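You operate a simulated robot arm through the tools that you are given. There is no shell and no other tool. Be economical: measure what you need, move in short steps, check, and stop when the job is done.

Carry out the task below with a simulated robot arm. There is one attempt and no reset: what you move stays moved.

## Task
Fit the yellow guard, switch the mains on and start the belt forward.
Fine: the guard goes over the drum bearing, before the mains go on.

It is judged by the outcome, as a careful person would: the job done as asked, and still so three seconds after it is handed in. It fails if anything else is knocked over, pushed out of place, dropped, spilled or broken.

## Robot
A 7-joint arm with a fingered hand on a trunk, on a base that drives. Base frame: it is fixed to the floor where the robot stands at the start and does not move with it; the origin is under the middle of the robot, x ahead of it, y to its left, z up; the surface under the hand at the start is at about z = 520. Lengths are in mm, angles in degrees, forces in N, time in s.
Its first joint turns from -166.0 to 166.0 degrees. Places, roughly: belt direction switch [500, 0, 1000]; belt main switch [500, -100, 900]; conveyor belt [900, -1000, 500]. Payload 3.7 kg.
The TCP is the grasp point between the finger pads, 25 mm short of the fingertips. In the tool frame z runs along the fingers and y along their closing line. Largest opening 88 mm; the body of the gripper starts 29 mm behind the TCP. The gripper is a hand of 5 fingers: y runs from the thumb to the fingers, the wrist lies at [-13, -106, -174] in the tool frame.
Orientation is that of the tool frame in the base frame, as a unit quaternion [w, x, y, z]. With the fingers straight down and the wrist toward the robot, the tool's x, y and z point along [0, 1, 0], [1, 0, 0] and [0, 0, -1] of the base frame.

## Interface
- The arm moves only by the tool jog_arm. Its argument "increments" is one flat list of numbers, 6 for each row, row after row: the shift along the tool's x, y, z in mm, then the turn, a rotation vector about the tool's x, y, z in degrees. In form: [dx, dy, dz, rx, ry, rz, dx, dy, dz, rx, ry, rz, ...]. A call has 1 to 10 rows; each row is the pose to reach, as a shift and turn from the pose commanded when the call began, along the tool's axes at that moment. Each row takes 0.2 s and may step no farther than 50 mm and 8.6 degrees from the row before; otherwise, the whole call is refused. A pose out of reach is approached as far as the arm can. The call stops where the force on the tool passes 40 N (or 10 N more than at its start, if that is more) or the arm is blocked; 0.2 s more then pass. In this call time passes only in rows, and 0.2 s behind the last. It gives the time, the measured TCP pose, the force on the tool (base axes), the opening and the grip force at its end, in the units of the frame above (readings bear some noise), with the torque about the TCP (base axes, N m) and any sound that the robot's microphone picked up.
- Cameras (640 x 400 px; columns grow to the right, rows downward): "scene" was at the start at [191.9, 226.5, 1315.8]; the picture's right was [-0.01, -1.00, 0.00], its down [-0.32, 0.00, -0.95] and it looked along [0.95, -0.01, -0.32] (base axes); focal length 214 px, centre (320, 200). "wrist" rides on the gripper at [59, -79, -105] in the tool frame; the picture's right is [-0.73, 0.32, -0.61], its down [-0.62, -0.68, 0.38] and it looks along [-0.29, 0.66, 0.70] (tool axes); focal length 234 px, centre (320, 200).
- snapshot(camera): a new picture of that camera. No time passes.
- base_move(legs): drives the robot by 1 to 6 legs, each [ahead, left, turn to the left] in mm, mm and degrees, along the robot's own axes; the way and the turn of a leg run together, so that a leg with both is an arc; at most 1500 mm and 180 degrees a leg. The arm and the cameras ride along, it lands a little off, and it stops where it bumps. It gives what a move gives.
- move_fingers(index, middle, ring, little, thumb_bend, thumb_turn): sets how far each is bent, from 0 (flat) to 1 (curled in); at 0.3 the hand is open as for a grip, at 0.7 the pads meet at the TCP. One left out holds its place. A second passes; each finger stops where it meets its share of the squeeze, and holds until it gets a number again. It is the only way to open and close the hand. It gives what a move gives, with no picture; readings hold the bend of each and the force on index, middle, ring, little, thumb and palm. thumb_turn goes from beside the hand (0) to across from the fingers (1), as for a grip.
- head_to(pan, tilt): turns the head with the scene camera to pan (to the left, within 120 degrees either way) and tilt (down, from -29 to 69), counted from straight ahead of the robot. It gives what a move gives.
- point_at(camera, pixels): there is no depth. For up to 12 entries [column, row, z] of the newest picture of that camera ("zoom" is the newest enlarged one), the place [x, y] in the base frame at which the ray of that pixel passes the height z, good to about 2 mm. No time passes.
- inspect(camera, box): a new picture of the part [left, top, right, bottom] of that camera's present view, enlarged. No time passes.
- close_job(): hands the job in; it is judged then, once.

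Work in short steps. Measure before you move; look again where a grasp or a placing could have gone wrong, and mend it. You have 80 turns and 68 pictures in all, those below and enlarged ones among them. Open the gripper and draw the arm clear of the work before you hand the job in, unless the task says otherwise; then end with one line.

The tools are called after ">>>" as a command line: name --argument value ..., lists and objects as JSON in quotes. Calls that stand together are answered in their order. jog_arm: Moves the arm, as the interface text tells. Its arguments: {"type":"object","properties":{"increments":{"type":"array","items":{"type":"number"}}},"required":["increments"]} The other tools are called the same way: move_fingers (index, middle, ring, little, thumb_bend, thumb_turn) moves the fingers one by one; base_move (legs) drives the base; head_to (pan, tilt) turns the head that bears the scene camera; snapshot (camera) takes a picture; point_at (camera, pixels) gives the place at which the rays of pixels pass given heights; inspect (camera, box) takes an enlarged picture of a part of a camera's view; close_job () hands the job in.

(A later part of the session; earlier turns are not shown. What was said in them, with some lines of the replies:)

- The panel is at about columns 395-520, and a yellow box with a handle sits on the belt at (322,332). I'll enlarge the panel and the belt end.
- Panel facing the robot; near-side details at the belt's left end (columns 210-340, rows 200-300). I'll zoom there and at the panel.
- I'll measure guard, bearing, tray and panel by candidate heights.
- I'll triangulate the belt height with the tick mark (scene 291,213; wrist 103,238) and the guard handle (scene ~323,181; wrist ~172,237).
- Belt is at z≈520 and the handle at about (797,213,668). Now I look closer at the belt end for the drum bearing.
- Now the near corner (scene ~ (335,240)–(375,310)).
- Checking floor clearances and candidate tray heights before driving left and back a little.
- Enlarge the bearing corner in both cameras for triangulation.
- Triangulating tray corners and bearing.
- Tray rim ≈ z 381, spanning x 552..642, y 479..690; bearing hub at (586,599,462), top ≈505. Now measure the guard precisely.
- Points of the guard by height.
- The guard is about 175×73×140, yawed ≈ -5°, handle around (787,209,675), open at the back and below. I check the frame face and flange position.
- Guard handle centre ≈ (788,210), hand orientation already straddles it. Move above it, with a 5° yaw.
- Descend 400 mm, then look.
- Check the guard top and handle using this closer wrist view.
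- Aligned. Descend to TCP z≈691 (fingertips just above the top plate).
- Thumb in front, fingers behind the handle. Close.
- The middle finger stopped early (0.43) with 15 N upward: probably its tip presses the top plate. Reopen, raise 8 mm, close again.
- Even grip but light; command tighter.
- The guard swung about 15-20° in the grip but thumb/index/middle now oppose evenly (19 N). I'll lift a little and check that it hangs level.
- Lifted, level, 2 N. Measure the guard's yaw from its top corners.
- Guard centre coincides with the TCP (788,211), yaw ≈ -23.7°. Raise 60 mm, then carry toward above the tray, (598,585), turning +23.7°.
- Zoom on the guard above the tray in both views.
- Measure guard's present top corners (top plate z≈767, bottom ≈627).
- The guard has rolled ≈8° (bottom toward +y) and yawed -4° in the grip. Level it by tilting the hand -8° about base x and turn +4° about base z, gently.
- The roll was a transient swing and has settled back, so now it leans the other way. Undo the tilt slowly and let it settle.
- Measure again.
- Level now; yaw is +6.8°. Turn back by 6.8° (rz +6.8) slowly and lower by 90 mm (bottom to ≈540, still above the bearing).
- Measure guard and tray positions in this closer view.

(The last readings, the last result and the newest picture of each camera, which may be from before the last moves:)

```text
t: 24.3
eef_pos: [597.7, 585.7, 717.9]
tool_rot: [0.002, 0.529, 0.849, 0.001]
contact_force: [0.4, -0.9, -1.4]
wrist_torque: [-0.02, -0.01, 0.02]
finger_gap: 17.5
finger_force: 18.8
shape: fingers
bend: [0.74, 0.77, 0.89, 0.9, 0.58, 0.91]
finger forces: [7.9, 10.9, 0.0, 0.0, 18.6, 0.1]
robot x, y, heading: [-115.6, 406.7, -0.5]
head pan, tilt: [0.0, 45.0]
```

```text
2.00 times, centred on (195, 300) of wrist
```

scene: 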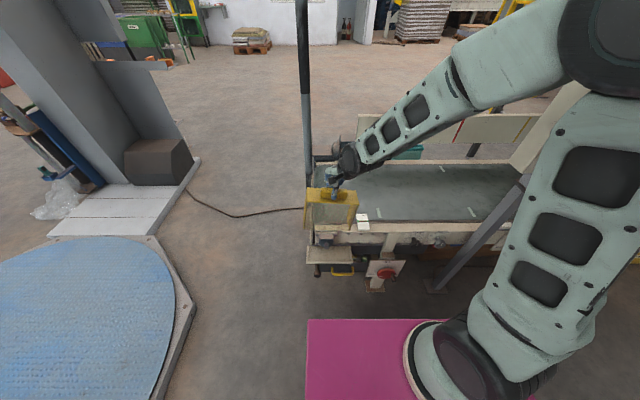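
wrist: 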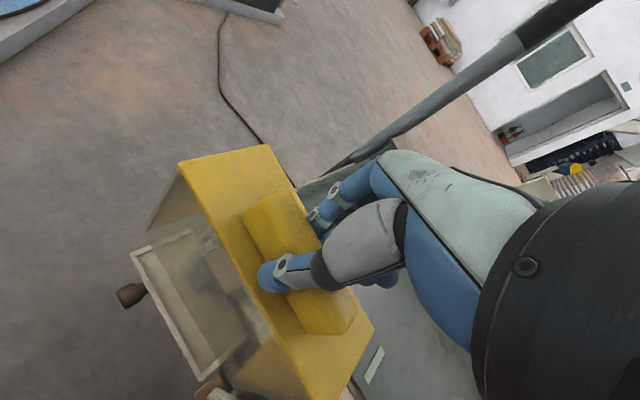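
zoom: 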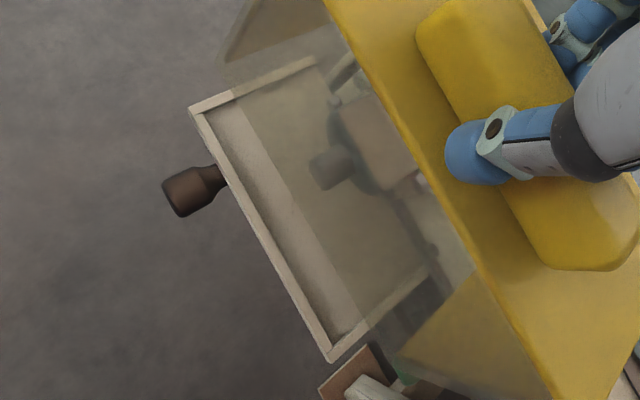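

Guard y is centred (499–672 inside tray 488–683); needs +6.5 mm in x. Shift and lower 130 mm, then look.

>>> jog_arm --increments '[-2.9, 5.8, 0, 0, 0, 0, -2.9, 5.8, 15, 0, 0, 0, -2.9, 5.8, 35, 0, 0, 0, -2.9, 5.8, 55, 0, 0, 0, -2.9, 5.8, 75, 0, 0, 0, -2.9, 5.8, 95, 0, 0, 0, -2.9, 5.8, 112, 0, 0, 0, -2.9, 5.8, 125, 0, 0, 0, -2.9, 5.8, 130, 0, 0, 0, -2.9, 5.8, 130, 0, 0, 0]'

>>> inspect --camera "scene" --box '[290, 190, 386, 275]'

>>> inspect --camera "wrist" --box '[110, 140, 400, 400]'

```text
t: 26.5
eef_pos: [605.3, 585.1, 589.1]
tool_rot: [0.002, 0.528, 0.849, 0.001]
contact_force: [-0.2, 0.2, -2.6]
wrist_torque: [0.0, -0.05, 0.0]
finger_gap: 17.5
finger_force: 18.9
shape: fingers
bend: [0.74, 0.77, 0.89, 0.9, 0.58, 0.91]
finger forces: [8.0, 10.7, 0.0, 0.1, 18.5, 0.1]
robot x, y, heading: [-120.1, 405.5, -0.5]
head pan, tilt: [0.0, 45.0]
```

```text
4.71 times, centred on (338, 232) of scene
```

zoom: 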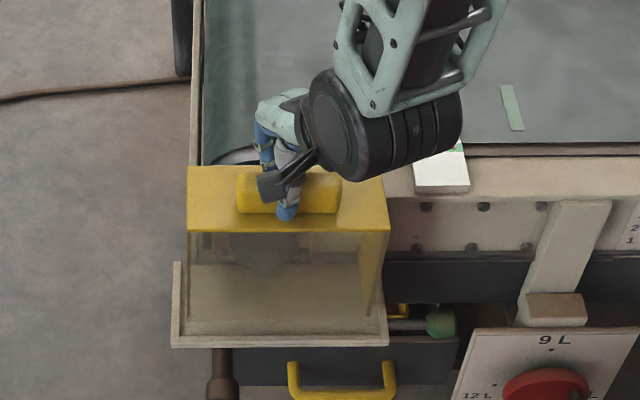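

```text
1.54 times, centred on (255, 270) of wrist
```

zoom: 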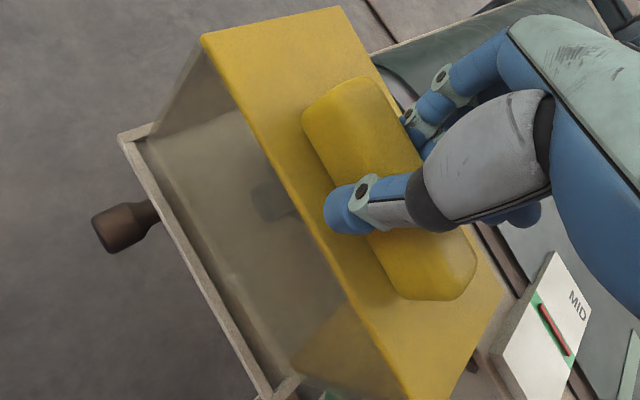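

Still free (force 2.6 N). Lower slowly until contact.

>>> jog_arm --increments '[0, 0, 6, 0, 0, 0, 0, 0, 12, 0, 0, 0, 0, 0, 17, 0, 0, 0, 0, 0, 22, 0, 0, 0, 0, 0, 26, 0, 0, 0, 0, 0, 29, 0, 0, 0]'

>>> inspect --camera "scene" --box '[290, 190, 386, 275]'

```text
t: 27.9
eef_pos: [605.9, 584.5, 560.8]
tool_rot: [0.003, 0.528, 0.849, 0.003]
contact_force: [-6.7, 2.7, 23.4]
wrist_torque: [-0.04, 0.42, -0.02]
finger_gap: 17.8
finger_force: 21.8
shape: fingers
bend: [0.75, 0.79, 0.89, 0.9, 0.57, 0.91]
finger forces: [7.0, 11.1, 0.0, 0.0, 25.0, 0.0]
robot x, y, heading: [-118.6, 405.4, -0.5]
head pan, tilt: [0.0, 45.0]
```

```text
4.71 times, centred on (338, 232) of scene
```

zoom: 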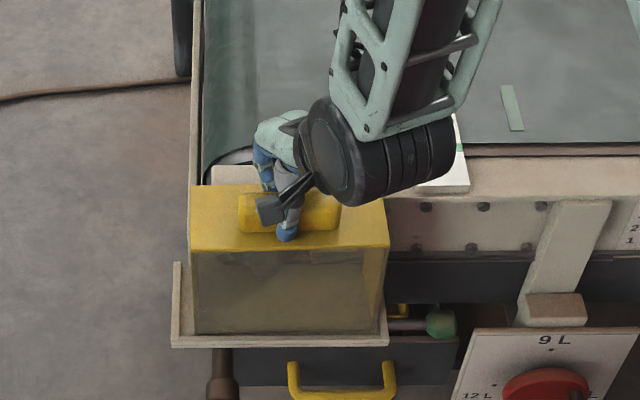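

Contact: 23 N up, acting near the guard's back edge. Check where the front bottom edge lies relative to the rim.

>>> inspect --camera "scene" --box '[308, 225, 356, 265]'

>>> inspect --camera "wrist" --box '[110, 140, 400, 400]'

```text
10.00 times, centred on (332, 245) of scene
```

zoom: 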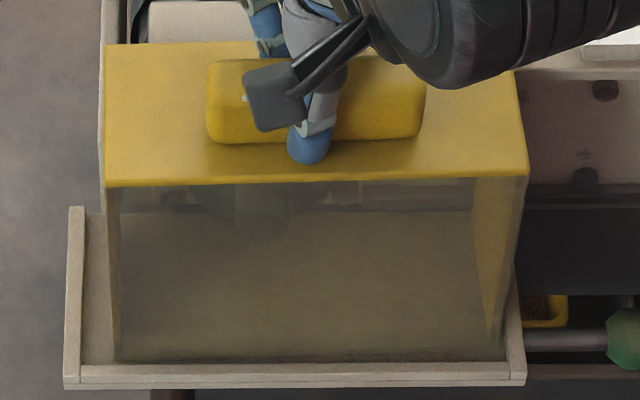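

```text
1.54 times, centred on (255, 270) of wrist
```

zoom: 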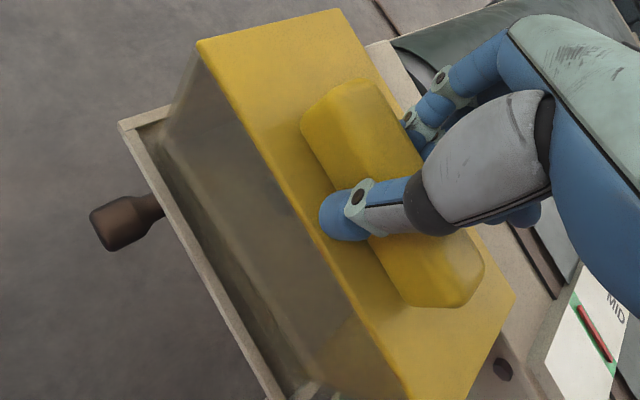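

The front edge is inside the rim on all three sides. Relieve the pressure slightly and release.

>>> jog_arm --increments '[0, 0, -3, 0, 0, 0]'

>>> move_fingers --index 0.3 --middle 0.3 --ring 0.3 --little 0.3 --thumb_bend 0.3

>>> inspect --camera "scene" --box '[308, 225, 356, 265]'

```text
t: 28.3
eef_pos: [607.3, 582.7, 561.6]
tool_rot: [0.002, 0.529, 0.849, 0.0]
contact_force: [-0.1, 0.5, -0.3]
wrist_torque: [-0.01, -0.11, 0.01]
finger_gap: 17.9
finger_force: 20.4
shape: fingers
bend: [0.75, 0.78, 0.89, 0.9, 0.57, 0.91]
finger forces: [8.0, 12.1, 0.0, 0.0, 20.1, 0.0]
robot x, y, heading: [-121.1, 410.3, -0.3]
head pan, tilt: [0.0, 45.0]
```

```text
t: 29.3
eef_pos: [607.5, 584.4, 562.7]
tool_rot: [0.002, 0.529, 0.849, 0.001]
contact_force: [-0.1, -0.1, -0.3]
wrist_torque: [-0.02, 0.01, 0.02]
finger_gap: 84.9
finger_force: 0.0
shape: fingers
bend: [0.3, 0.3, 0.3, 0.3, 0.3, 0.97]
finger forces: [0.0, 0.0, 0.1, 0.1, 0.0, 0.0]
robot x, y, heading: [-113.3, 406.4, -0.5]
head pan, tilt: [0.0, 45.0]
```

```text
10.00 times, centred on (332, 245) of scene
```

zoom: 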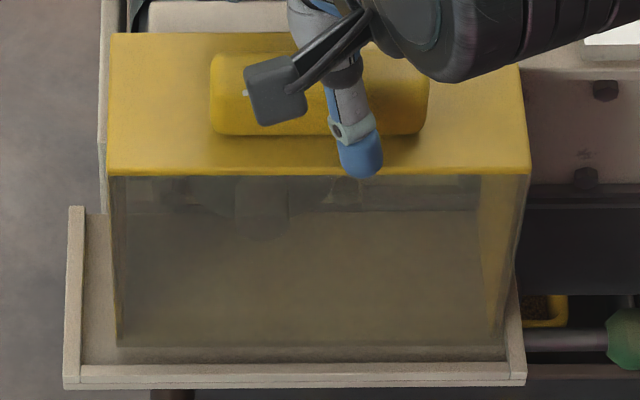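

Guard seated in the tray, upright. Withdraw straight up.

>>> jog_arm --increments '[0, 0, -20, 0, 0, 0, 0, 0, -50, 0, 0, 0, 0, 0, -100, 0, 0, 0, 0, 0, -150, 0, 0, 0, 0, 0, -200, 0, 0, 0, 0, 0, -250, 0, 0, 0, 0, 0, -300, 0, 0, 0, 0, 0, -350, 0, 0, 0, 0, 0, -400, 0, 0, 0, 0, 0, -450, 0, 0, 0]'

>>> inspect --camera "scene" --box '[290, 190, 386, 275]'

```text
t: 31.5
eef_pos: [600.9, 582.3, 1017.2]
tool_rot: [0.002, 0.529, 0.849, 0.002]
contact_force: [-0.2, -0.1, -0.8]
wrist_torque: [0.0, -0.01, -0.01]
finger_gap: 84.8
finger_force: 0.0
shape: fingers
bend: [0.3, 0.3, 0.3, 0.3, 0.3, 0.97]
finger forces: [0.0, 0.0, 0.0, 0.0, 0.0, 0.0]
robot x, y, heading: [-118.2, 407.8, -0.5]
head pan, tilt: [0.0, 45.0]
```

```text
4.71 times, centred on (338, 232) of scene
```

zoom: 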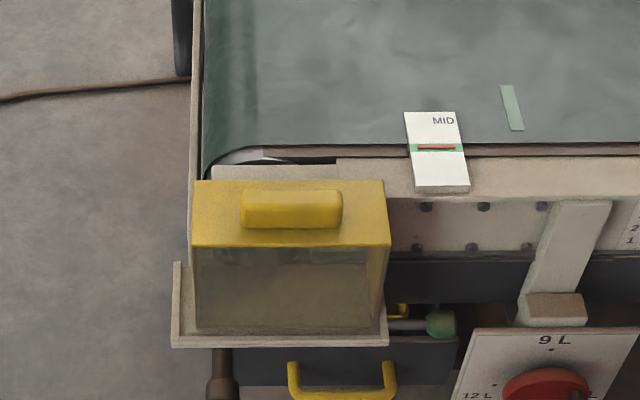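

Guard is properly fitted. Now raise the hand and reorient yaw back (rz +28), then go look at the panel.

>>> jog_arm --increments '[0, 0, -50, 0, 0, 5, 0, 0, -100, 0, 0, 10, 0, 0, -150, 0, 0, 15, 0, 0, -200, 0, 0, 20, 0, 0, -250, 0, 0, 25, 0, 0, -290, 0, 0, 26]'

>>> base_move --legs '[[-100, 0, 0], [0, -640, 0]]'

>>> head_to --pan -10 --tilt 25

>>> snapshot --camera "scene"

```text
t: 32.9
eef_pos: [600.7, 585.6, 1307.5]
tool_rot: [0.002, 0.707, 0.708, 0.001]
contact_force: [0.3, 0.5, 0.5]
wrist_torque: [0.01, -0.03, 0.04]
finger_gap: 84.6
finger_force: 0.1
shape: fingers
bend: [0.3, 0.3, 0.3, 0.3, 0.3, 0.97]
finger forces: [0.1, 0.1, 0.0, 0.0, 0.1, 0.0]
robot x, y, heading: [-118.4, 404.0, -0.3]
head pan, tilt: [0.0, 45.0]
```

```text
t: 36.9
eef_pos: [500.3, -28.3, 1310.3]
tool_rot: [-0.005, 0.712, 0.702, 0.009]
contact_force: [0.7, 1.7, -0.5]
wrist_torque: [-0.06, -0.03, 0.02]
finger_gap: 84.9
finger_force: 0.0
shape: fingers
bend: [0.3, 0.3, 0.3, 0.3, 0.3, 0.98]
finger forces: [0.0, 0.0, 0.1, 0.0, 0.0, 0.0]
robot x, y, heading: [-222.2, -172.9, -1.5]
head pan, tilt: [0.0, 45.0]
stopped in leg 2: the robot was blocked; the commanded pose is now the measured one
```

```text
t: 37.7
eef_pos: [502.0, -28.1, 1310.7]
tool_rot: [-0.005, 0.711, 0.703, 0.008]
contact_force: [1.3, 0.0, -0.2]
wrist_torque: [-0.02, -0.02, 0.01]
finger_gap: 84.9
finger_force: 0.0
shape: fingers
bend: [0.3, 0.3, 0.3, 0.3, 0.3, 0.98]
finger forces: [0.0, 0.0, 0.0, 0.0, 0.1, 0.0]
robot x, y, heading: [-222.6, -172.9, -1.5]
head pan, tilt: [-10.0, 25.0]
```

```text
21 pictures are left
```

scene: 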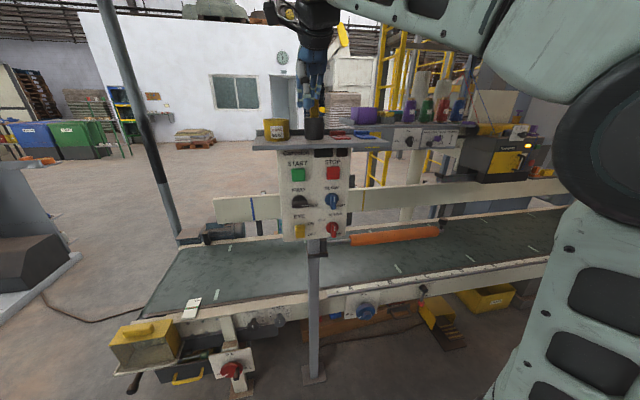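

Drive was blocked. Check whether the hand or arm touches the objects on the shelf.

>>> inspect --camera "scene" --box '[255, 0, 415, 150]'

>>> inspect --camera "scene" --box '[270, 135, 366, 245]'

```text
2.67 times, centred on (335, 75) of scene
```

zoom: 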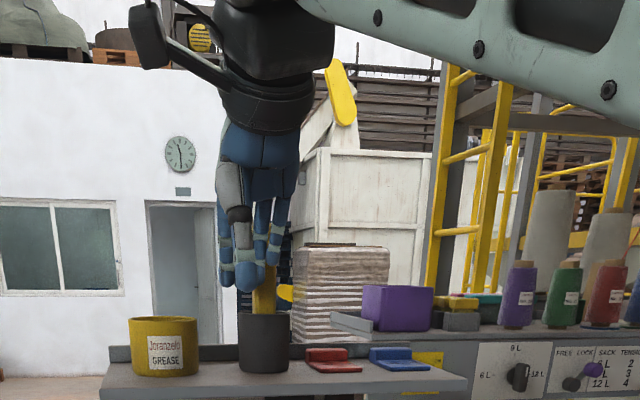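

```text
3.64 times, centred on (318, 190) of scene
```

zoom: 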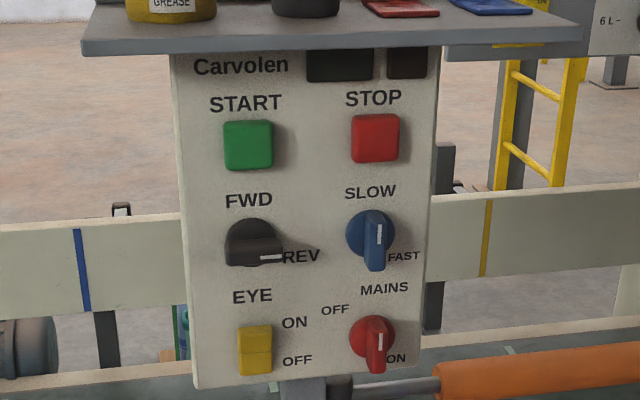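

Direction mark points to REV, MAINS mark points up (OFF), speed at SLOW. Measure the cup/stick, panel and post positions.

>>> point_at --camera "scene" --pixels '[[314.4, 138.7, 1090], [277, 140.5, 1090], [253, 151, 1080], [390, 150, 1080], [313, 376, 0], [298, 380, 0]]'

>>> point_at --camera "zoom" --pixels '[[248, 145, 1040], [250, 242, 970], [373, 335, 900], [175, 60, 1090], [195, 388, 860], [420, 372, 860]]'

>>> inspect --camera "wrist" --box '[0, 0, 640, 400]'

```text
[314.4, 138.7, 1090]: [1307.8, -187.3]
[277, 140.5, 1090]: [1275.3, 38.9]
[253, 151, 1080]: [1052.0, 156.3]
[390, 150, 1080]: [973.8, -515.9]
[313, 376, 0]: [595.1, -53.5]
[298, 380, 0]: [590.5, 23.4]
```

```text
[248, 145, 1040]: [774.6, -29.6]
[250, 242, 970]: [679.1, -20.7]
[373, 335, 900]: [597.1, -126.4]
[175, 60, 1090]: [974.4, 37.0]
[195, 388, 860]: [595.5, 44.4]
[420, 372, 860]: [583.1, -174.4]
```

```text
1.00 times, centred on (320, 200) of wrist (not enlarged: the box is as wide or as high as the picture)
```

zoom: 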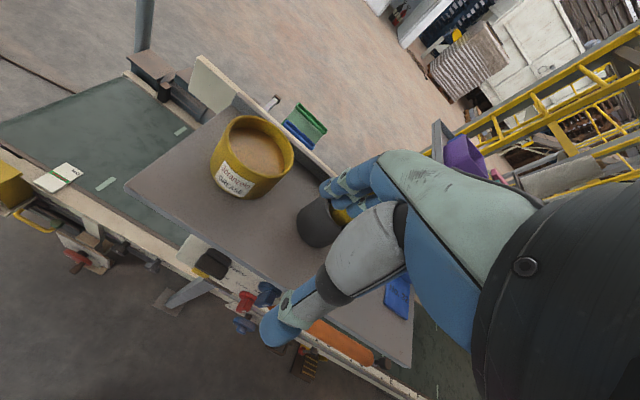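

Panel face is at x≈540; START ≈(535,-4,1123), direction knob ≈(525,-6,1046), MAINS ≈(530,-110,940). The shelf's cup with the stick is right behind my fingers, so I rise straight up, then back off, then check the right side for what blocked.

>>> jog_arm --increments '[0, 0, -40, 0, 0, 0, 0, 0, -80, 0, 0, 0, 0, 0, -120, 0, 0, 0, 0, 0, -160, 0, 0, 0]'

>>> head_to --pan -50 --tilt 35

>>> snapshot --camera "scene"

```text
t: 38.7
eef_pos: [500.0, -29.2, 1430.1]
tool_rot: [-0.004, 0.711, 0.703, 0.006]
contact_force: [0.3, -0.8, -0.2]
wrist_torque: [0.0, -0.06, 0.0]
finger_gap: 84.7
finger_force: 0.1
shape: fingers
bend: [0.3, 0.3, 0.3, 0.3, 0.3, 0.98]
finger forces: [0.1, 0.0, 0.0, 0.1, 0.0, 0.0]
out of reach, approached as far as the arm can: row 4
robot x, y, heading: [-219.9, -177.6, -1.5]
head pan, tilt: [-10.0, 25.0]
```

```text
t: 39.8
eef_pos: [501.9, -28.6, 1431.0]
tool_rot: [-0.005, 0.712, 0.702, 0.008]
contact_force: [0.1, 0.6, -0.6]
wrist_torque: [-0.04, -0.03, -0.02]
finger_gap: 84.7
finger_force: 0.0
shape: fingers
bend: [0.3, 0.3, 0.3, 0.3, 0.3, 0.98]
finger forces: [0.0, 0.1, 0.0, 0.1, 0.0, 0.1]
robot x, y, heading: [-219.5, -173.1, -1.2]
head pan, tilt: [-50.0, 35.0]
```

```text
17 pictures are left
```

scene: 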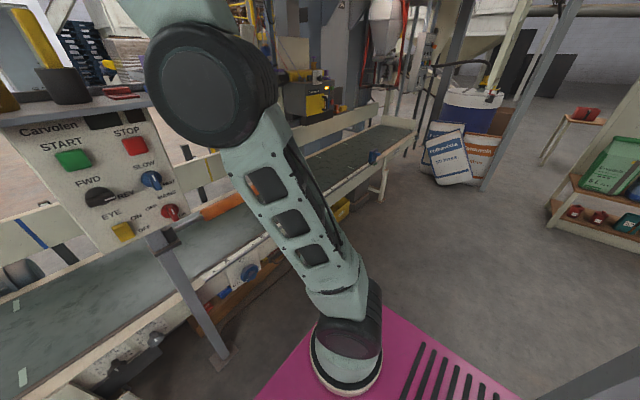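

Nothing is disturbed (stick still upright in its cup). Back off 280 mm, then lower and pitch the hand to point at the panel.

>>> base_move --legs '[[-280, 0, 1.3]]'

>>> jog_arm --increments '[0, 0, 30, -8, 0, 0, 0, 0, 60, -16, 0, 0, 0, 0, 90, -24, 0, 0, 0, 0, 120, -32, 0, 0, 0, 0, 150, -40, 0, 0, 0, 0, 180, -48, 0, 0, 0, 0, 210, -56, 0, 0, 0, 0, 240, -64, 0, 0, 0, 0, 270, -72, 0, 0, 0, 0, 300, -80, 0, 0]'

>>> move_fingers --index 0.7 --middle 1 --ring 1 --little 1 --thumb_bend 0.7

```text
t: 40.8
eef_pos: [482.4, -11.7, 1435.2]
tool_rot: [-0.012, 0.695, 0.718, 0.015]
contact_force: [0.2, 0.3, -0.7]
wrist_torque: [-0.06, 0.0, 0.0]
finger_gap: 85.0
finger_force: 0.0
shape: fingers
bend: [0.3, 0.3, 0.3, 0.3, 0.3, 0.98]
finger forces: [0.0, 0.0, 0.1, 0.1, 0.0, 0.0]
robot x, y, heading: [-234.6, -160.9, 1.3]
head pan, tilt: [-50.0, 35.0]
stopped in leg 1: the robot was blocked; the commanded pose is now the measured one
```

```text
t: 42.8
eef_pos: [395.0, 117.1, 1183.5]
tool_rot: [0.177, 0.49, 0.687, 0.506]
contact_force: [0.4, 0.2, 0.3]
wrist_torque: [-0.03, -0.01, -0.01]
finger_gap: 85.0
finger_force: 0.1
shape: fingers
bend: [0.3, 0.3, 0.3, 0.3, 0.3, 0.97]
finger forces: [0.0, 0.0, 0.0, 0.0, 0.0, 0.0]
robot x, y, heading: [-238.0, -159.3, 1.3]
head pan, tilt: [-50.0, 35.0]
stopped in row 9: the arm was blocked; the commanded pose is now the measured one
```

```text
t: 43.8
eef_pos: [395.0, 117.6, 1183.0]
tool_rot: [0.177, 0.49, 0.688, 0.506]
contact_force: [-0.1, 0.2, 0.2]
wrist_torque: [-0.02, 0.02, 0.03]
finger_gap: 0.0
finger_force: 0.0
shape: fingers
bend: [0.7, 1.0, 1.0, 1.0, 0.7, 0.97]
finger forces: [0.1, 0.0, 0.1, 0.1, 0.0, 0.1]
robot x, y, heading: [-233.2, -161.3, 1.3]
head pan, tilt: [-50.0, 35.0]
```

Base and arm were both blocked; look at the situation.

>>> head_to --pan -5 --tilt 25

>>> snapshot --camera "scene"

>>> head_to --pan -110 --tilt 45

>>> snapshot --camera "scene"

```text
t: 44.9
eef_pos: [395.0, 117.5, 1182.5]
tool_rot: [0.178, 0.49, 0.687, 0.506]
contact_force: [-0.7, -0.4, -0.2]
wrist_torque: [0.03, -0.02, 0.0]
finger_gap: 0.1
finger_force: 0.1
shape: fingers
bend: [0.7, 1.0, 1.0, 1.0, 0.7, 0.97]
finger forces: [0.1, 0.0, 0.1, 0.0, 0.0, 0.0]
robot x, y, heading: [-227.8, -163.4, 1.4]
head pan, tilt: [-5.0, 25.0]
```

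```text
16 pictures are left
```

scene: 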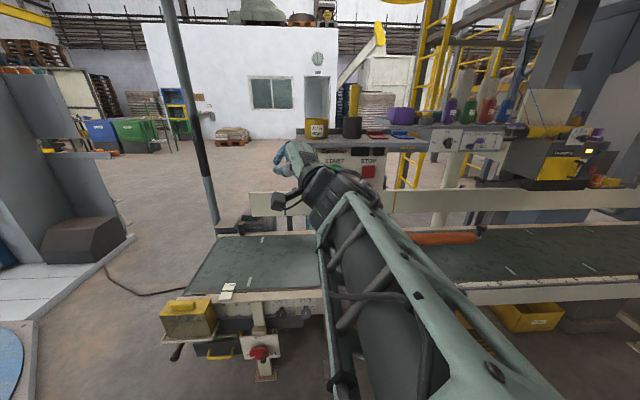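

```text
t: 46.7
eef_pos: [394.8, 116.8, 1184.0]
tool_rot: [0.177, 0.489, 0.688, 0.506]
contact_force: [0.1, -0.7, 0.5]
wrist_torque: [-0.02, 0.01, 0.01]
finger_gap: 0.0
finger_force: 0.1
shape: fingers
bend: [0.7, 1.0, 1.0, 1.0, 0.7, 0.97]
finger forces: [0.0, 0.0, 0.1, 0.0, 0.1, 0.1]
robot x, y, heading: [-230.4, -162.7, 1.5]
head pan, tilt: [-110.0, 45.0]
```

```text
15 pictures are left
```

scene: 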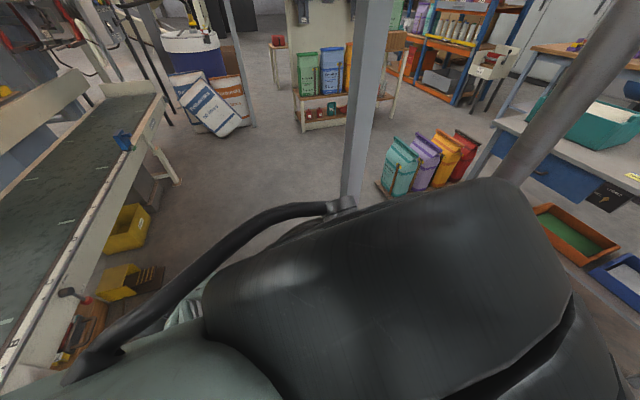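

The scene is intact; a post behind-right of the base blocked it, and the arm hit its inner limit. Move the base left 160 first, then back 120.

>>> base_move --legs '[[0, 160, 0], [-120, 0, -1.4]]'

>>> head_to --pan -10 --tilt 30

```text
t: 49.0
eef_pos: [275.8, 253.9, 1182.0]
tool_rot: [0.185, 0.5, 0.68, 0.503]
contact_force: [-0.6, 0.1, 0.3]
wrist_torque: [0.02, -0.01, -0.04]
finger_gap: 0.1
finger_force: 0.0
shape: fingers
bend: [0.7, 1.0, 1.0, 1.0, 0.7, 0.97]
finger forces: [0.1, 0.1, 0.0, 0.0, 0.1, 0.0]
robot x, y, heading: [-359.7, -8.2, -0.4]
head pan, tilt: [-110.0, 45.0]
```

```text
t: 50.7
eef_pos: [276.6, 253.3, 1181.9]
tool_rot: [0.184, 0.5, 0.68, 0.504]
contact_force: [-0.1, 0.6, 0.5]
wrist_torque: [-0.01, 0.03, -0.01]
finger_gap: 0.1
finger_force: 0.0
shape: fingers
bend: [0.7, 1.0, 1.0, 1.0, 0.7, 0.97]
finger forces: [0.0, 0.0, 0.0, 0.0, 0.0, 0.0]
robot x, y, heading: [-359.2, -8.4, -0.4]
head pan, tilt: [-10.0, 30.0]
```

Reorient to point straight at the panel (tool z = +x, tool y up), with TCP at ≈(420,20,1110).

>>> jog_arm --increments '[-40.3, 1.5, 3.2, -4.1, -4.2, -1.2, -80.6, 3, 6.4, -8.2, -8.4, -2.3, -120.9, 4.5, 9.6, -12.3, -12.6, -3.5, -161.3, 5.9, 12.8, -16.5, -16.7, -4.7, -201.6, 7.4, 16, -20.6, -20.9, -5.9, -241.9, 8.9, 19.2, -24.7, -25.1, -7, -282.2, 10.4, 22.4, -28.8, -29.3, -8.2]'

>>> snapshot --camera "wrist"

>>> snapshot --camera "scene"

```text
t: 51.7
eef_pos: [271.7, 226.6, 1168.9]
tool_rot: [0.399, 0.411, 0.631, 0.524]
contact_force: [0.6, -0.2, 0.2]
wrist_torque: [-0.03, 0.01, -0.03]
finger_gap: 0.0
finger_force: 0.0
shape: fingers
bend: [0.7, 1.0, 1.0, 1.0, 0.7, 0.98]
finger forces: [0.0, 0.0, 0.0, 0.0, 0.1, 0.1]
robot x, y, heading: [-359.5, -5.8, -0.5]
head pan, tilt: [-10.0, 30.0]
stopped in row 4: the arm was blocked; the commanded pose is now the measured one
```

```text
14 pictures are left
```

wrist: 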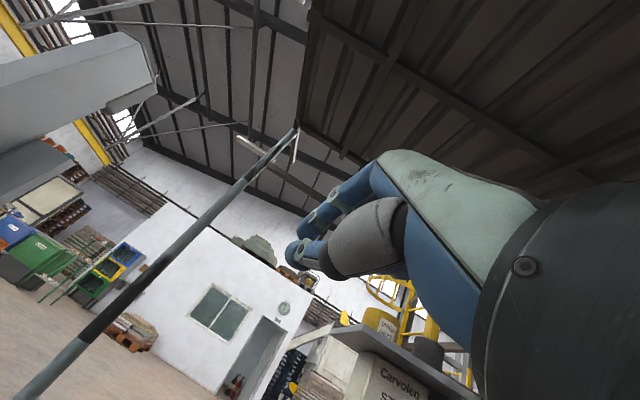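

```text
13 pictures are left
```

scene: 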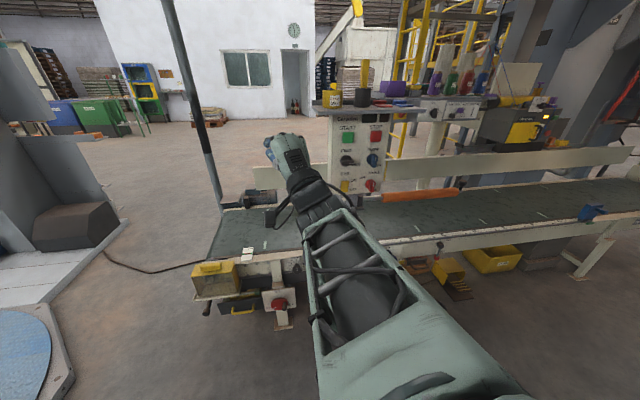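

The hand already nearly points forward; it's near its inner limit. Extend outward +140 mm in x keeping orientation, then finish the turn.

>>> jog_arm --increments '[-21.5, 2.4, 29.4, 0, 0, 0, -42.9, 4.8, 58.8, 0, 0, 0, -64.4, 7.1, 88.1, 0, 0, 0, -85.8, 9.5, 117.5, 0, 0, 0]'

```text
t: 52.3
eef_pos: [255.5, 282.8, 1184.6]
tool_rot: [0.463, 0.322, 0.646, 0.515]
contact_force: [-0.3, 0.6, 0.4]
wrist_torque: [-0.01, 0.02, 0.01]
finger_gap: 0.0
finger_force: 0.1
shape: fingers
bend: [0.7, 1.0, 1.0, 1.0, 0.7, 0.98]
finger forces: [0.1, 0.1, 0.0, 0.1, 0.0, 0.0]
robot x, y, heading: [-360.2, -9.3, -0.4]
head pan, tilt: [-10.0, 30.0]
stopped in row 2: the arm was blocked; the commanded pose is now the measured one
```

The arm is jammed near a joint limit in this folded pose. Pitch the hand back down while rising to free it.

>>> jog_arm --increments '[0, 20, 0, 8, 0, 0, 0, 40, 0, 16, 0, 0, 0, 60, 0, 24, 0, 0, 0, 80, 0, 32, 0, 0, 0, 100, 0, 40, 0, 0, 0, 120, 0, 48, 0, 0, 0, 130, 0, 56, 0, 0]'

```text
t: 53.9
eef_pos: [248.3, 317.8, 1309.0]
tool_rot: [0.256, 0.502, 0.811, 0.153]
contact_force: [0.0, -0.3, -0.4]
wrist_torque: [0.02, -0.03, -0.02]
finger_gap: 0.0
finger_force: 0.0
shape: fingers
bend: [0.7, 1.0, 1.0, 1.0, 0.7, 0.98]
finger forces: [0.0, 0.1, 0.0, 0.1, 0.0, 0.1]
robot x, y, heading: [-356.6, -7.6, 0.1]
head pan, tilt: [-10.0, 30.0]
```

Free again. Drive back 250 mm for room so the arm can work extended.

>>> base_move --legs '[[-250, 0, 0]]'

```text
t: 55.7
eef_pos: [0.3, 315.9, 1308.4]
tool_rot: [0.258, 0.505, 0.81, 0.151]
contact_force: [-0.4, 0.4, 0.4]
wrist_torque: [0.04, 0.0, 0.0]
finger_gap: 0.0
finger_force: 0.1
shape: fingers
bend: [0.7, 1.0, 1.0, 1.0, 0.7, 0.98]
finger forces: [0.0, 0.0, 0.1, 0.0, 0.0, 0.0]
robot x, y, heading: [-614.8, -4.1, -0.1]
head pan, tilt: [-10.0, 30.0]
```

Move to TCP ≈(260,0,1250) with the hand pitched 45° forward, yaw straight.

>>> jog_arm --increments '[-40.2, 2.3, 22, -1.1, -0.2, 3, -80.3, 4.6, 44.1, -2.3, -0.4, 5.9, -120.5, 6.8, 66.1, -3.4, -0.6, 8.9, -160.6, 9.1, 88.1, -4.5, -0.8, 11.8, -200.8, 11.4, 110.2, -5.7, -1.1, 14.8, -240.9, 13.7, 132.2, -6.8, -1.3, 17.7, -281.1, 15.9, 154.2, -7.9, -1.5, 20.7, -321.2, 18.2, 176.3, -9.1, -1.7, 23.6, -361.4, 20.5, 198.3, -10.2, -1.9, 26.6]'

```text
t: 57.7
eef_pos: [253.8, -1.5, 1252.2]
tool_rot: [0.274, 0.655, 0.651, 0.27]
contact_force: [-0.1, -0.7, 0.0]
wrist_torque: [0.01, 0.0, -0.01]
finger_gap: 0.0
finger_force: 0.0
shape: fingers
bend: [0.7, 1.0, 1.0, 1.0, 0.7, 0.98]
finger forces: [0.1, 0.0, 0.0, 0.1, 0.0, 0.1]
robot x, y, heading: [-611.4, -7.1, -0.4]
head pan, tilt: [-10.0, 30.0]
```

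Continue: pitch another 45° while extending to (325,0,1120).

>>> jog_arm --increments '[0, -7, 23.5, -7.5, 0, 0, 0, -14, 47, -15, 0, 0, 0, -21, 70.5, -22.5, 0, 0, 0, -28, 94, -30, 0, 0, 0, -35, 117.5, -37.5, 0, 0, 0, -42, 141, -45, 0, 0]'

>>> snapshot --camera "wrist"

>>> snapshot --camera "scene"

```text
t: 59.1
eef_pos: [325.7, -6.5, 1123.6]
tool_rot: [0.503, 0.501, 0.498, 0.498]
contact_force: [-0.7, 0.1, 0.0]
wrist_torque: [0.0, 0.01, 0.0]
finger_gap: 0.2
finger_force: 0.1
shape: fingers
bend: [0.7, 1.0, 1.0, 1.0, 0.7, 0.98]
finger forces: [0.0, 0.0, 0.0, 0.1, 0.0, 0.1]
robot x, y, heading: [-611.8, -7.8, -0.2]
head pan, tilt: [-10.0, 30.0]
```

```text
12 pictures are left
```

wrist: 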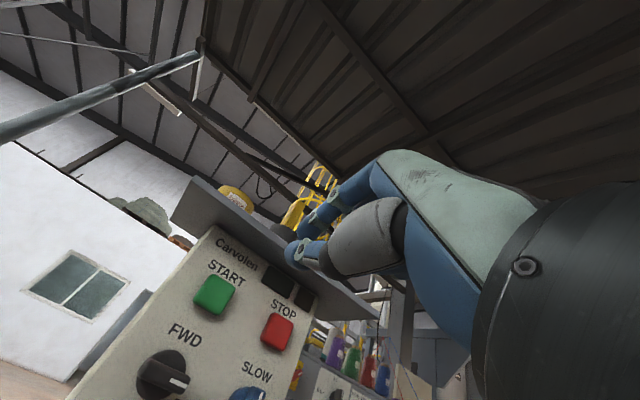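

```text
11 pictures are left
```

scene: 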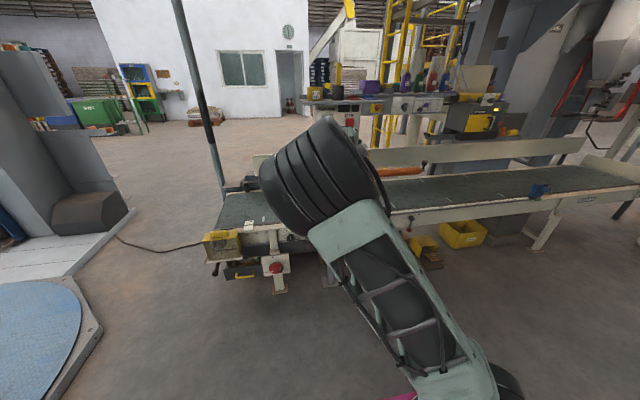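

Hand points straight at the panel (quaternion ≈ .5,.5,.5,.5). START ≈(535,-5,1112), direction knob ≈(525,-5,1031). Lower to z≈1010 and drive forward 100 mm, then take a second view.

>>> jog_arm --increments '[0, -40, 0, 0, 0, 0, 0, -80, 0, 0, 0, 0, 0, -120, 0, 0, 0, 0]'

>>> base_move --legs '[[100, 0, 0]]'

>>> snapshot --camera "wrist"

```text
t: 59.9
eef_pos: [325.6, -2.7, 1003.7]
tool_rot: [0.503, 0.501, 0.499, 0.498]
contact_force: [-0.3, -0.1, 0.5]
wrist_torque: [-0.03, 0.0, 0.01]
finger_gap: 0.0
finger_force: 0.1
shape: fingers
bend: [0.7, 1.0, 1.0, 1.0, 0.7, 0.98]
finger forces: [0.0, 0.0, 0.0, 0.0, 0.0, 0.0]
robot x, y, heading: [-611.5, -8.6, -0.4]
head pan, tilt: [-10.0, 30.0]
```

```text
t: 61.1
eef_pos: [427.1, -1.5, 1002.9]
tool_rot: [0.502, 0.501, 0.499, 0.498]
contact_force: [0.4, -0.8, 0.2]
wrist_torque: [0.0, 0.02, -0.02]
finger_gap: 0.0
finger_force: 0.1
shape: fingers
bend: [0.7, 1.0, 1.0, 1.0, 0.7, 0.98]
finger forces: [0.0, 0.0, 0.0, 0.0, 0.0, 0.0]
robot x, y, heading: [-510.1, -4.8, -0.3]
head pan, tilt: [-10.0, 30.0]
```

```text
10 pictures are left
```

wrist: 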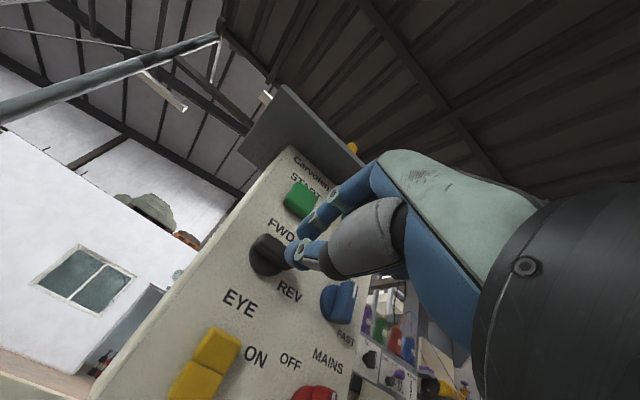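

Triangulated: panel face ≈556, direction hub ≈(550,-10,1030), START face (546,-8,1114), MAINS ≈(548,-110,935). Place the closed fingertips below the right end of the direction bar: go to y≈-32, z≈1000, and drive in 60.

>>> jog_arm --increments '[-30, -3, 0, 0, 0, 0]'

>>> base_move --legs '[[58, 0, 0]]'

>>> snapshot --camera "wrist"

```text
t: 61.5
eef_pos: [427.9, -29.2, 1000.1]
tool_rot: [0.501, 0.5, 0.5, 0.499]
contact_force: [0.1, 0.0, 0.2]
wrist_torque: [-0.02, -0.01, 0.02]
finger_gap: 0.1
finger_force: 0.1
shape: fingers
bend: [0.7, 1.0, 1.0, 1.0, 0.7, 0.98]
finger forces: [0.0, 0.1, 0.1, 0.0, 0.1, 0.0]
robot x, y, heading: [-509.3, -4.0, -0.3]
head pan, tilt: [-10.0, 30.0]
```

```text
t: 62.4
eef_pos: [486.1, -32.6, 1000.5]
tool_rot: [0.502, 0.501, 0.499, 0.498]
contact_force: [0.2, 0.3, -0.3]
wrist_torque: [0.0, -0.02, 0.03]
finger_gap: 0.1
finger_force: 0.1
shape: fingers
bend: [0.7, 1.0, 1.0, 1.0, 0.7, 0.98]
finger forces: [0.0, 0.0, 0.0, 0.0, 0.0, 0.0]
robot x, y, heading: [-451.8, -5.9, -0.4]
head pan, tilt: [-10.0, 30.0]
```

```text
9 pictures are left
```

wrist: 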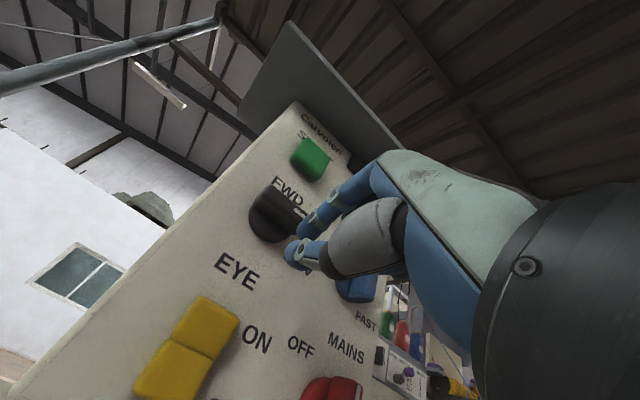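

Tip is below-right of the bar. Advance 22 mm into the bar's depth.

>>> jog_arm --increments '[0, 0, 8, 0, 0, 0, 0, 0, 16, 0, 0, 0, 0, 0, 22, 0, 0, 0]'

```text
t: 63.2
eef_pos: [507.2, -31.7, 1001.6]
tool_rot: [0.502, 0.5, 0.499, 0.498]
contact_force: [-0.2, -0.2, 0.4]
wrist_torque: [0.01, 0.02, 0.04]
finger_gap: 0.2
finger_force: 0.0
shape: fingers
bend: [0.7, 1.0, 1.0, 1.0, 0.7, 0.98]
finger forces: [0.0, 0.0, 0.1, 0.1, 0.0, 0.0]
robot x, y, heading: [-454.4, -8.3, -0.6]
head pan, tilt: [-10.0, 30.0]
```

No contact yet. Sweep the arc that pushes the bar's right end up and over to FWD.

>>> jog_arm --increments '[2.6, 7.5, 0, 0, 0, 0, -1.9, 17.8, 0, 0, 0, 0, -4.4, 28.8, 0, 0, 0, 0, -2.4, 40, 0, 0, 0, 0, 3.6, 49.5, 0, 0, 0, 0, 9.6, 50, 0, 0, 0, 0, 14.6, 50, 0, 0, 0, 0]'

>>> snapshot --camera "wrist"

```text
t: 64.8
eef_pos: [508.2, -20.1, 1050.3]
tool_rot: [0.503, 0.502, 0.498, 0.497]
contact_force: [2.1, -11.1, 0.8]
wrist_torque: [-0.08, -0.01, -0.17]
finger_gap: 4.6
finger_force: 5.9
shape: fingers
bend: [0.69, 1.0, 1.0, 1.0, 0.67, 1.0]
finger forces: [0.9, 0.1, 0.1, 0.0, 9.8, 0.1]
robot x, y, heading: [-453.7, -4.7, -0.4]
head pan, tilt: [-10.0, 30.0]
```

```text
8 pictures are left
```

wrist: 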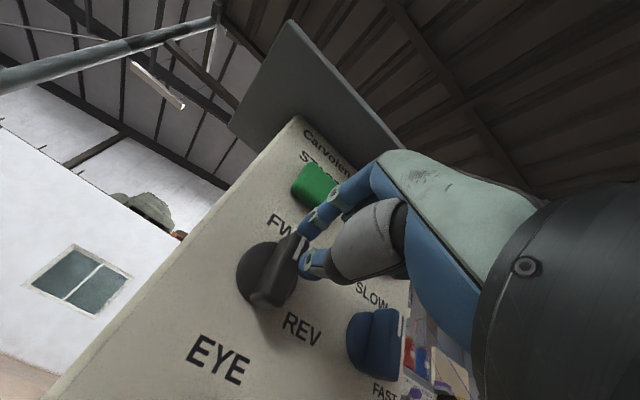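

The bar now points up to FWD. Back off and go towards MAINS: retreat 35 mm, then to y≈-80, z≈950.

>>> jog_arm --increments '[-8, 0, 0, 0, 0, 0, -10, 0, -20, 0, 0, 0, -10, 0, -40, 0, 0, 0, -25, -35, -40, 0, 0, 0, -40, -70, -40, 0, 0, 0, -58, -105, -40, 0, 0, 0]'

>>> snapshot --camera "wrist"

```text
t: 66.2
eef_pos: [465.1, -77.9, 947.6]
tool_rot: [0.502, 0.501, 0.499, 0.498]
contact_force: [-0.2, -0.2, 0.6]
wrist_torque: [-0.01, 0.0, 0.01]
finger_gap: 0.2
finger_force: 0.1
shape: fingers
bend: [0.7, 1.0, 1.0, 1.0, 0.7, 0.98]
finger forces: [0.1, 0.1, 0.0, 0.1, 0.0, 0.0]
robot x, y, heading: [-451.7, -4.7, -0.5]
head pan, tilt: [-10.0, 30.0]
```

```text
7 pictures are left
```

wrist: 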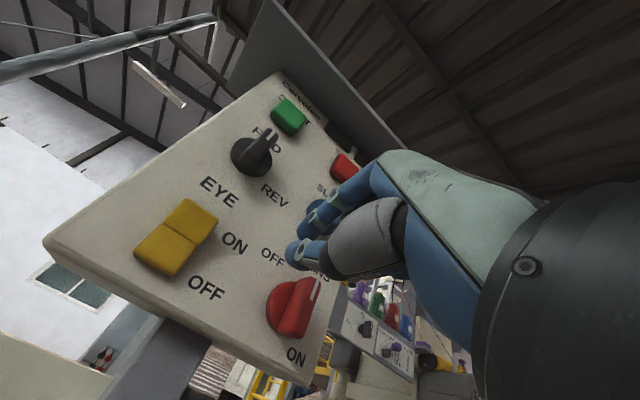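

FWD confirmed; MAINS hub ≈(545,-111,929), mark up at OFF; ON lies clockwise. Place the tip left of the bar's top end and advance 43 mm.

>>> jog_arm --increments '[-3.1, 5.4, 10, 0, 0, 0, -3.1, 5.4, 22, 0, 0, 0, -3.1, 5.4, 34, 0, 0, 0, -3.1, 5.4, 43, 0, 0, 0]'

```text
t: 67.2
eef_pos: [512.0, -79.3, 952.4]
tool_rot: [0.503, 0.502, 0.498, 0.497]
contact_force: [-0.5, -0.5, 0.2]
wrist_torque: [0.02, 0.0, 0.01]
finger_gap: 0.2
finger_force: 0.0
shape: fingers
bend: [0.7, 1.0, 1.0, 1.0, 0.7, 0.98]
finger forces: [0.0, 0.0, 0.0, 0.0, 0.1, 0.0]
robot x, y, heading: [-448.7, -3.8, -0.4]
head pan, tilt: [-10.0, 30.0]
```

No contact. Sweep right and down to turn MAINS clockwise to ON.

>>> jog_arm --increments '[-9, -1.5, -1, 0, 0, 0, -19.3, 3, -1, 0, 0, 0, -30.3, 5.5, -1, 0, 0, 0, -41.5, 3.5, -1, 0, 0, 0, -51, -2.5, -1, 0, 0, 0, -51, -8.5, -1, 0, 0, 0, -51, -14, -1, 0, 0, 0]'

>>> snapshot --camera "wrist"

```text
t: 68.8
eef_pos: [507.3, -130.4, 938.5]
tool_rot: [0.503, 0.501, 0.497, 0.498]
contact_force: [-4.1, -0.1, 13.2]
wrist_torque: [0.08, -0.21, 0.02]
finger_gap: 0.2
finger_force: 8.2
shape: fingers
bend: [0.65, 1.0, 1.0, 1.0, 0.76, 0.98]
finger forces: [0.0, 0.0, 0.1, 0.1, 16.9, 0.0]
robot x, y, heading: [-453.1, -9.1, -0.9]
head pan, tilt: [-10.0, 30.0]
```

```text
6 pictures are left
```

wrist: 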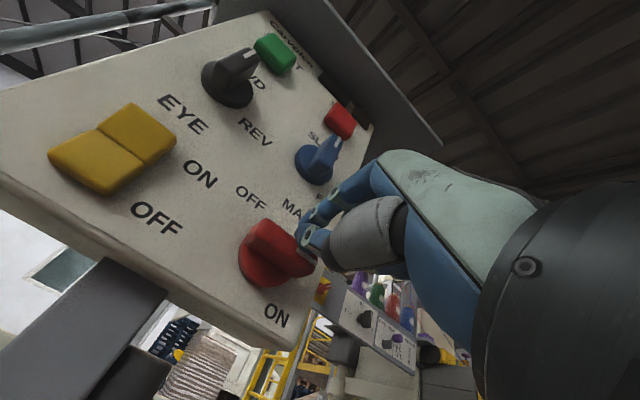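

MAINS bar now points to ON, at its stop. Retreat and go in front of START with the hand pitched up 15° to stay clear of the shelf.

>>> jog_arm --increments '[0, 3, -25, 0, 0, 0, 0, 3, -55, 0, 0, 0, 24, 34, -60, -3, 0, 0, 48, 66, -60, -6, 0, 0, 73, 98, -60, -9, 0, 0, 97, 130, -60, -12, 0, 0, 121.5, 160, -60, -15, 0, 0]'

>>> snapshot --camera "wrist"

```text
t: 70.4
eef_pos: [448.4, -6.1, 1098.3]
tool_rot: [0.564, 0.432, 0.429, 0.558]
contact_force: [0.0, -0.3, -0.2]
wrist_torque: [0.02, 0.03, 0.01]
finger_gap: 0.2
finger_force: 0.0
shape: fingers
bend: [0.7, 1.0, 1.0, 1.0, 0.7, 0.98]
finger forces: [0.1, 0.1, 0.0, 0.0, 0.0, 0.0]
robot x, y, heading: [-446.2, -5.8, -0.6]
head pan, tilt: [-10.0, 30.0]
```

```text
5 pictures are left
```

wrist: 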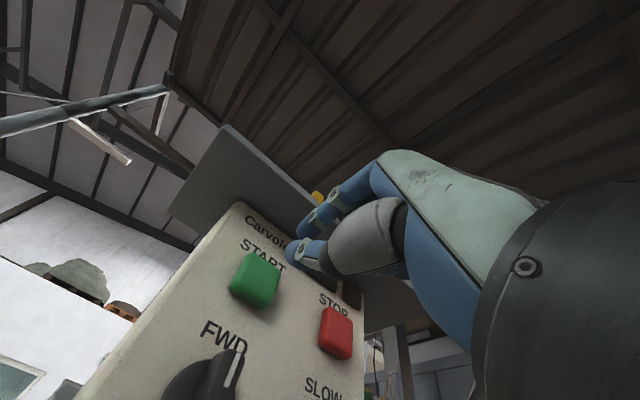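

START at (546,-7,1115), tip now at ≈(475,-6,1105). Push forward along +x slowly up to 80 mm; contact will stop it.

>>> jog_arm --increments '[0, -5.4, 24.7, 0, 0, 0, 0, -10.4, 48.8, 0, 0, 0, 0, -13.5, 62, 0, 0, 0, 0, -14.6, 68, 0, 0, 0, 0, -15.6, 72, 0, 0, 0, 0, -16.6, 76, 0, 0, 0, 0, -17.5, 79, 0, 0, 0]'

```text
t: 72.0
eef_pos: [525.3, -8.7, 1102.6]
tool_rot: [0.565, 0.43, 0.427, 0.56]
contact_force: [-30.9, -0.2, -5.1]
wrist_torque: [-0.07, -0.13, 0.27]
finger_gap: 0.0
finger_force: 18.9
shape: fingers
bend: [0.68, 1.0, 1.0, 1.0, 0.74, 0.97]
finger forces: [18.0, 0.0, 0.0, 0.0, 20.7, 0.0]
robot x, y, heading: [-453.2, -7.5, -0.7]
head pan, tilt: [-10.0, 30.0]
heard: click
stopped in row 7: the force on the tool passed its limit at 44 N (the readings are from after the stop); the commanded pose is now the measured one
```

Click heard. Retreat and check the belt.

>>> jog_arm --increments '[0, 5, -25, 0, 0, 0, 0, 12, -60, 0, 0, 0, 0, 10, -90, 0, 0, 0]'

>>> base_move --legs '[[-150, 0, 0]]'

>>> snapshot --camera "wrist"

>>> snapshot --camera "scene"

```text
t: 72.8
eef_pos: [436.3, -7.0, 1085.3]
tool_rot: [0.564, 0.43, 0.428, 0.559]
contact_force: [0.1, 0.1, -0.1]
wrist_torque: [0.01, -0.03, 0.02]
finger_gap: 0.0
finger_force: 0.0
shape: fingers
bend: [0.7, 1.0, 1.0, 1.0, 0.7, 0.97]
finger forces: [0.0, 0.0, 0.0, 0.1, 0.1, 0.0]
robot x, y, heading: [-453.4, -8.5, -0.5]
head pan, tilt: [-10.0, 30.0]
```

```text
t: 74.2
eef_pos: [282.9, -4.5, 1086.3]
tool_rot: [0.565, 0.431, 0.428, 0.559]
contact_force: [0.6, 0.1, 0.7]
wrist_torque: [0.0, -0.03, 0.01]
finger_gap: 0.0
finger_force: 0.0
shape: fingers
bend: [0.7, 1.0, 1.0, 1.0, 0.7, 0.97]
finger forces: [0.1, 0.0, 0.0, 0.0, 0.0, 0.0]
robot x, y, heading: [-606.7, -5.5, -0.5]
head pan, tilt: [-10.0, 30.0]
```

```text
4 pictures are left
```

wrist: 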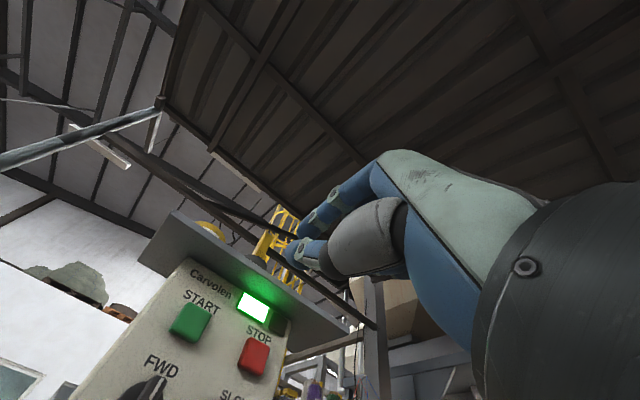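

```text
3 pictures are left
```

scene: 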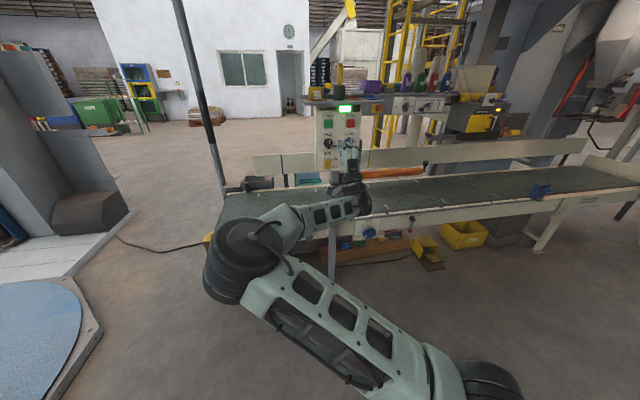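

The running lamp is lit green. Open the hand and shift aside to verify the guard and panel finally.

>>> move_fingers --index 0.3 --middle 0.3 --ring 0.3 --little 0.3 --thumb_bend 0.3

>>> base_move --legs '[[-80, 0, 0], [0, 350, 0]]'

>>> inspect --camera "scene" --box '[200, 80, 500, 280]'

```text
t: 75.2
eef_pos: [282.2, -4.8, 1086.1]
tool_rot: [0.564, 0.43, 0.429, 0.559]
contact_force: [0.1, 0.1, 0.0]
wrist_torque: [-0.01, 0.0, 0.02]
finger_gap: 84.6
finger_force: 0.1
shape: fingers
bend: [0.3, 0.3, 0.3, 0.3, 0.3, 0.97]
finger forces: [0.0, 0.0, 0.0, 0.0, 0.0, 0.0]
robot x, y, heading: [-604.9, -4.7, -0.6]
head pan, tilt: [-10.0, 30.0]
```

```text
t: 78.1
eef_pos: [206.9, 350.2, 1087.2]
tool_rot: [0.564, 0.43, 0.429, 0.56]
contact_force: [-0.4, 0.1, 1.3]
wrist_torque: [0.02, 0.02, -0.01]
finger_gap: 84.6
finger_force: 0.1
shape: fingers
bend: [0.3, 0.3, 0.3, 0.3, 0.3, 0.97]
finger forces: [0.0, 0.1, 0.0, 0.1, 0.1, 0.1]
robot x, y, heading: [-681.7, 352.0, -0.4]
head pan, tilt: [-10.0, 30.0]
```

```text
2.00 times, centred on (350, 180) of scene
```

zoom: 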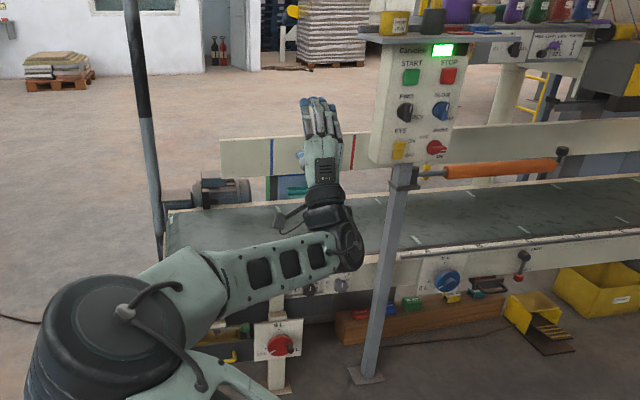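

The lamp is lit, the direction knob is at FWD, MAINS is at ON, and the hand is open and clear. Hand in.

>>> close_job

```text
The job is handed in.
```

I fitted the yellow guard over the drum bearing, then turned the direction switch to FWD, switched the mains on and pressed START. The running lamp is green, but I did not see the belt itself moving. The arm blocked my last view of the guard, which sat properly in its tray when I last saw it.
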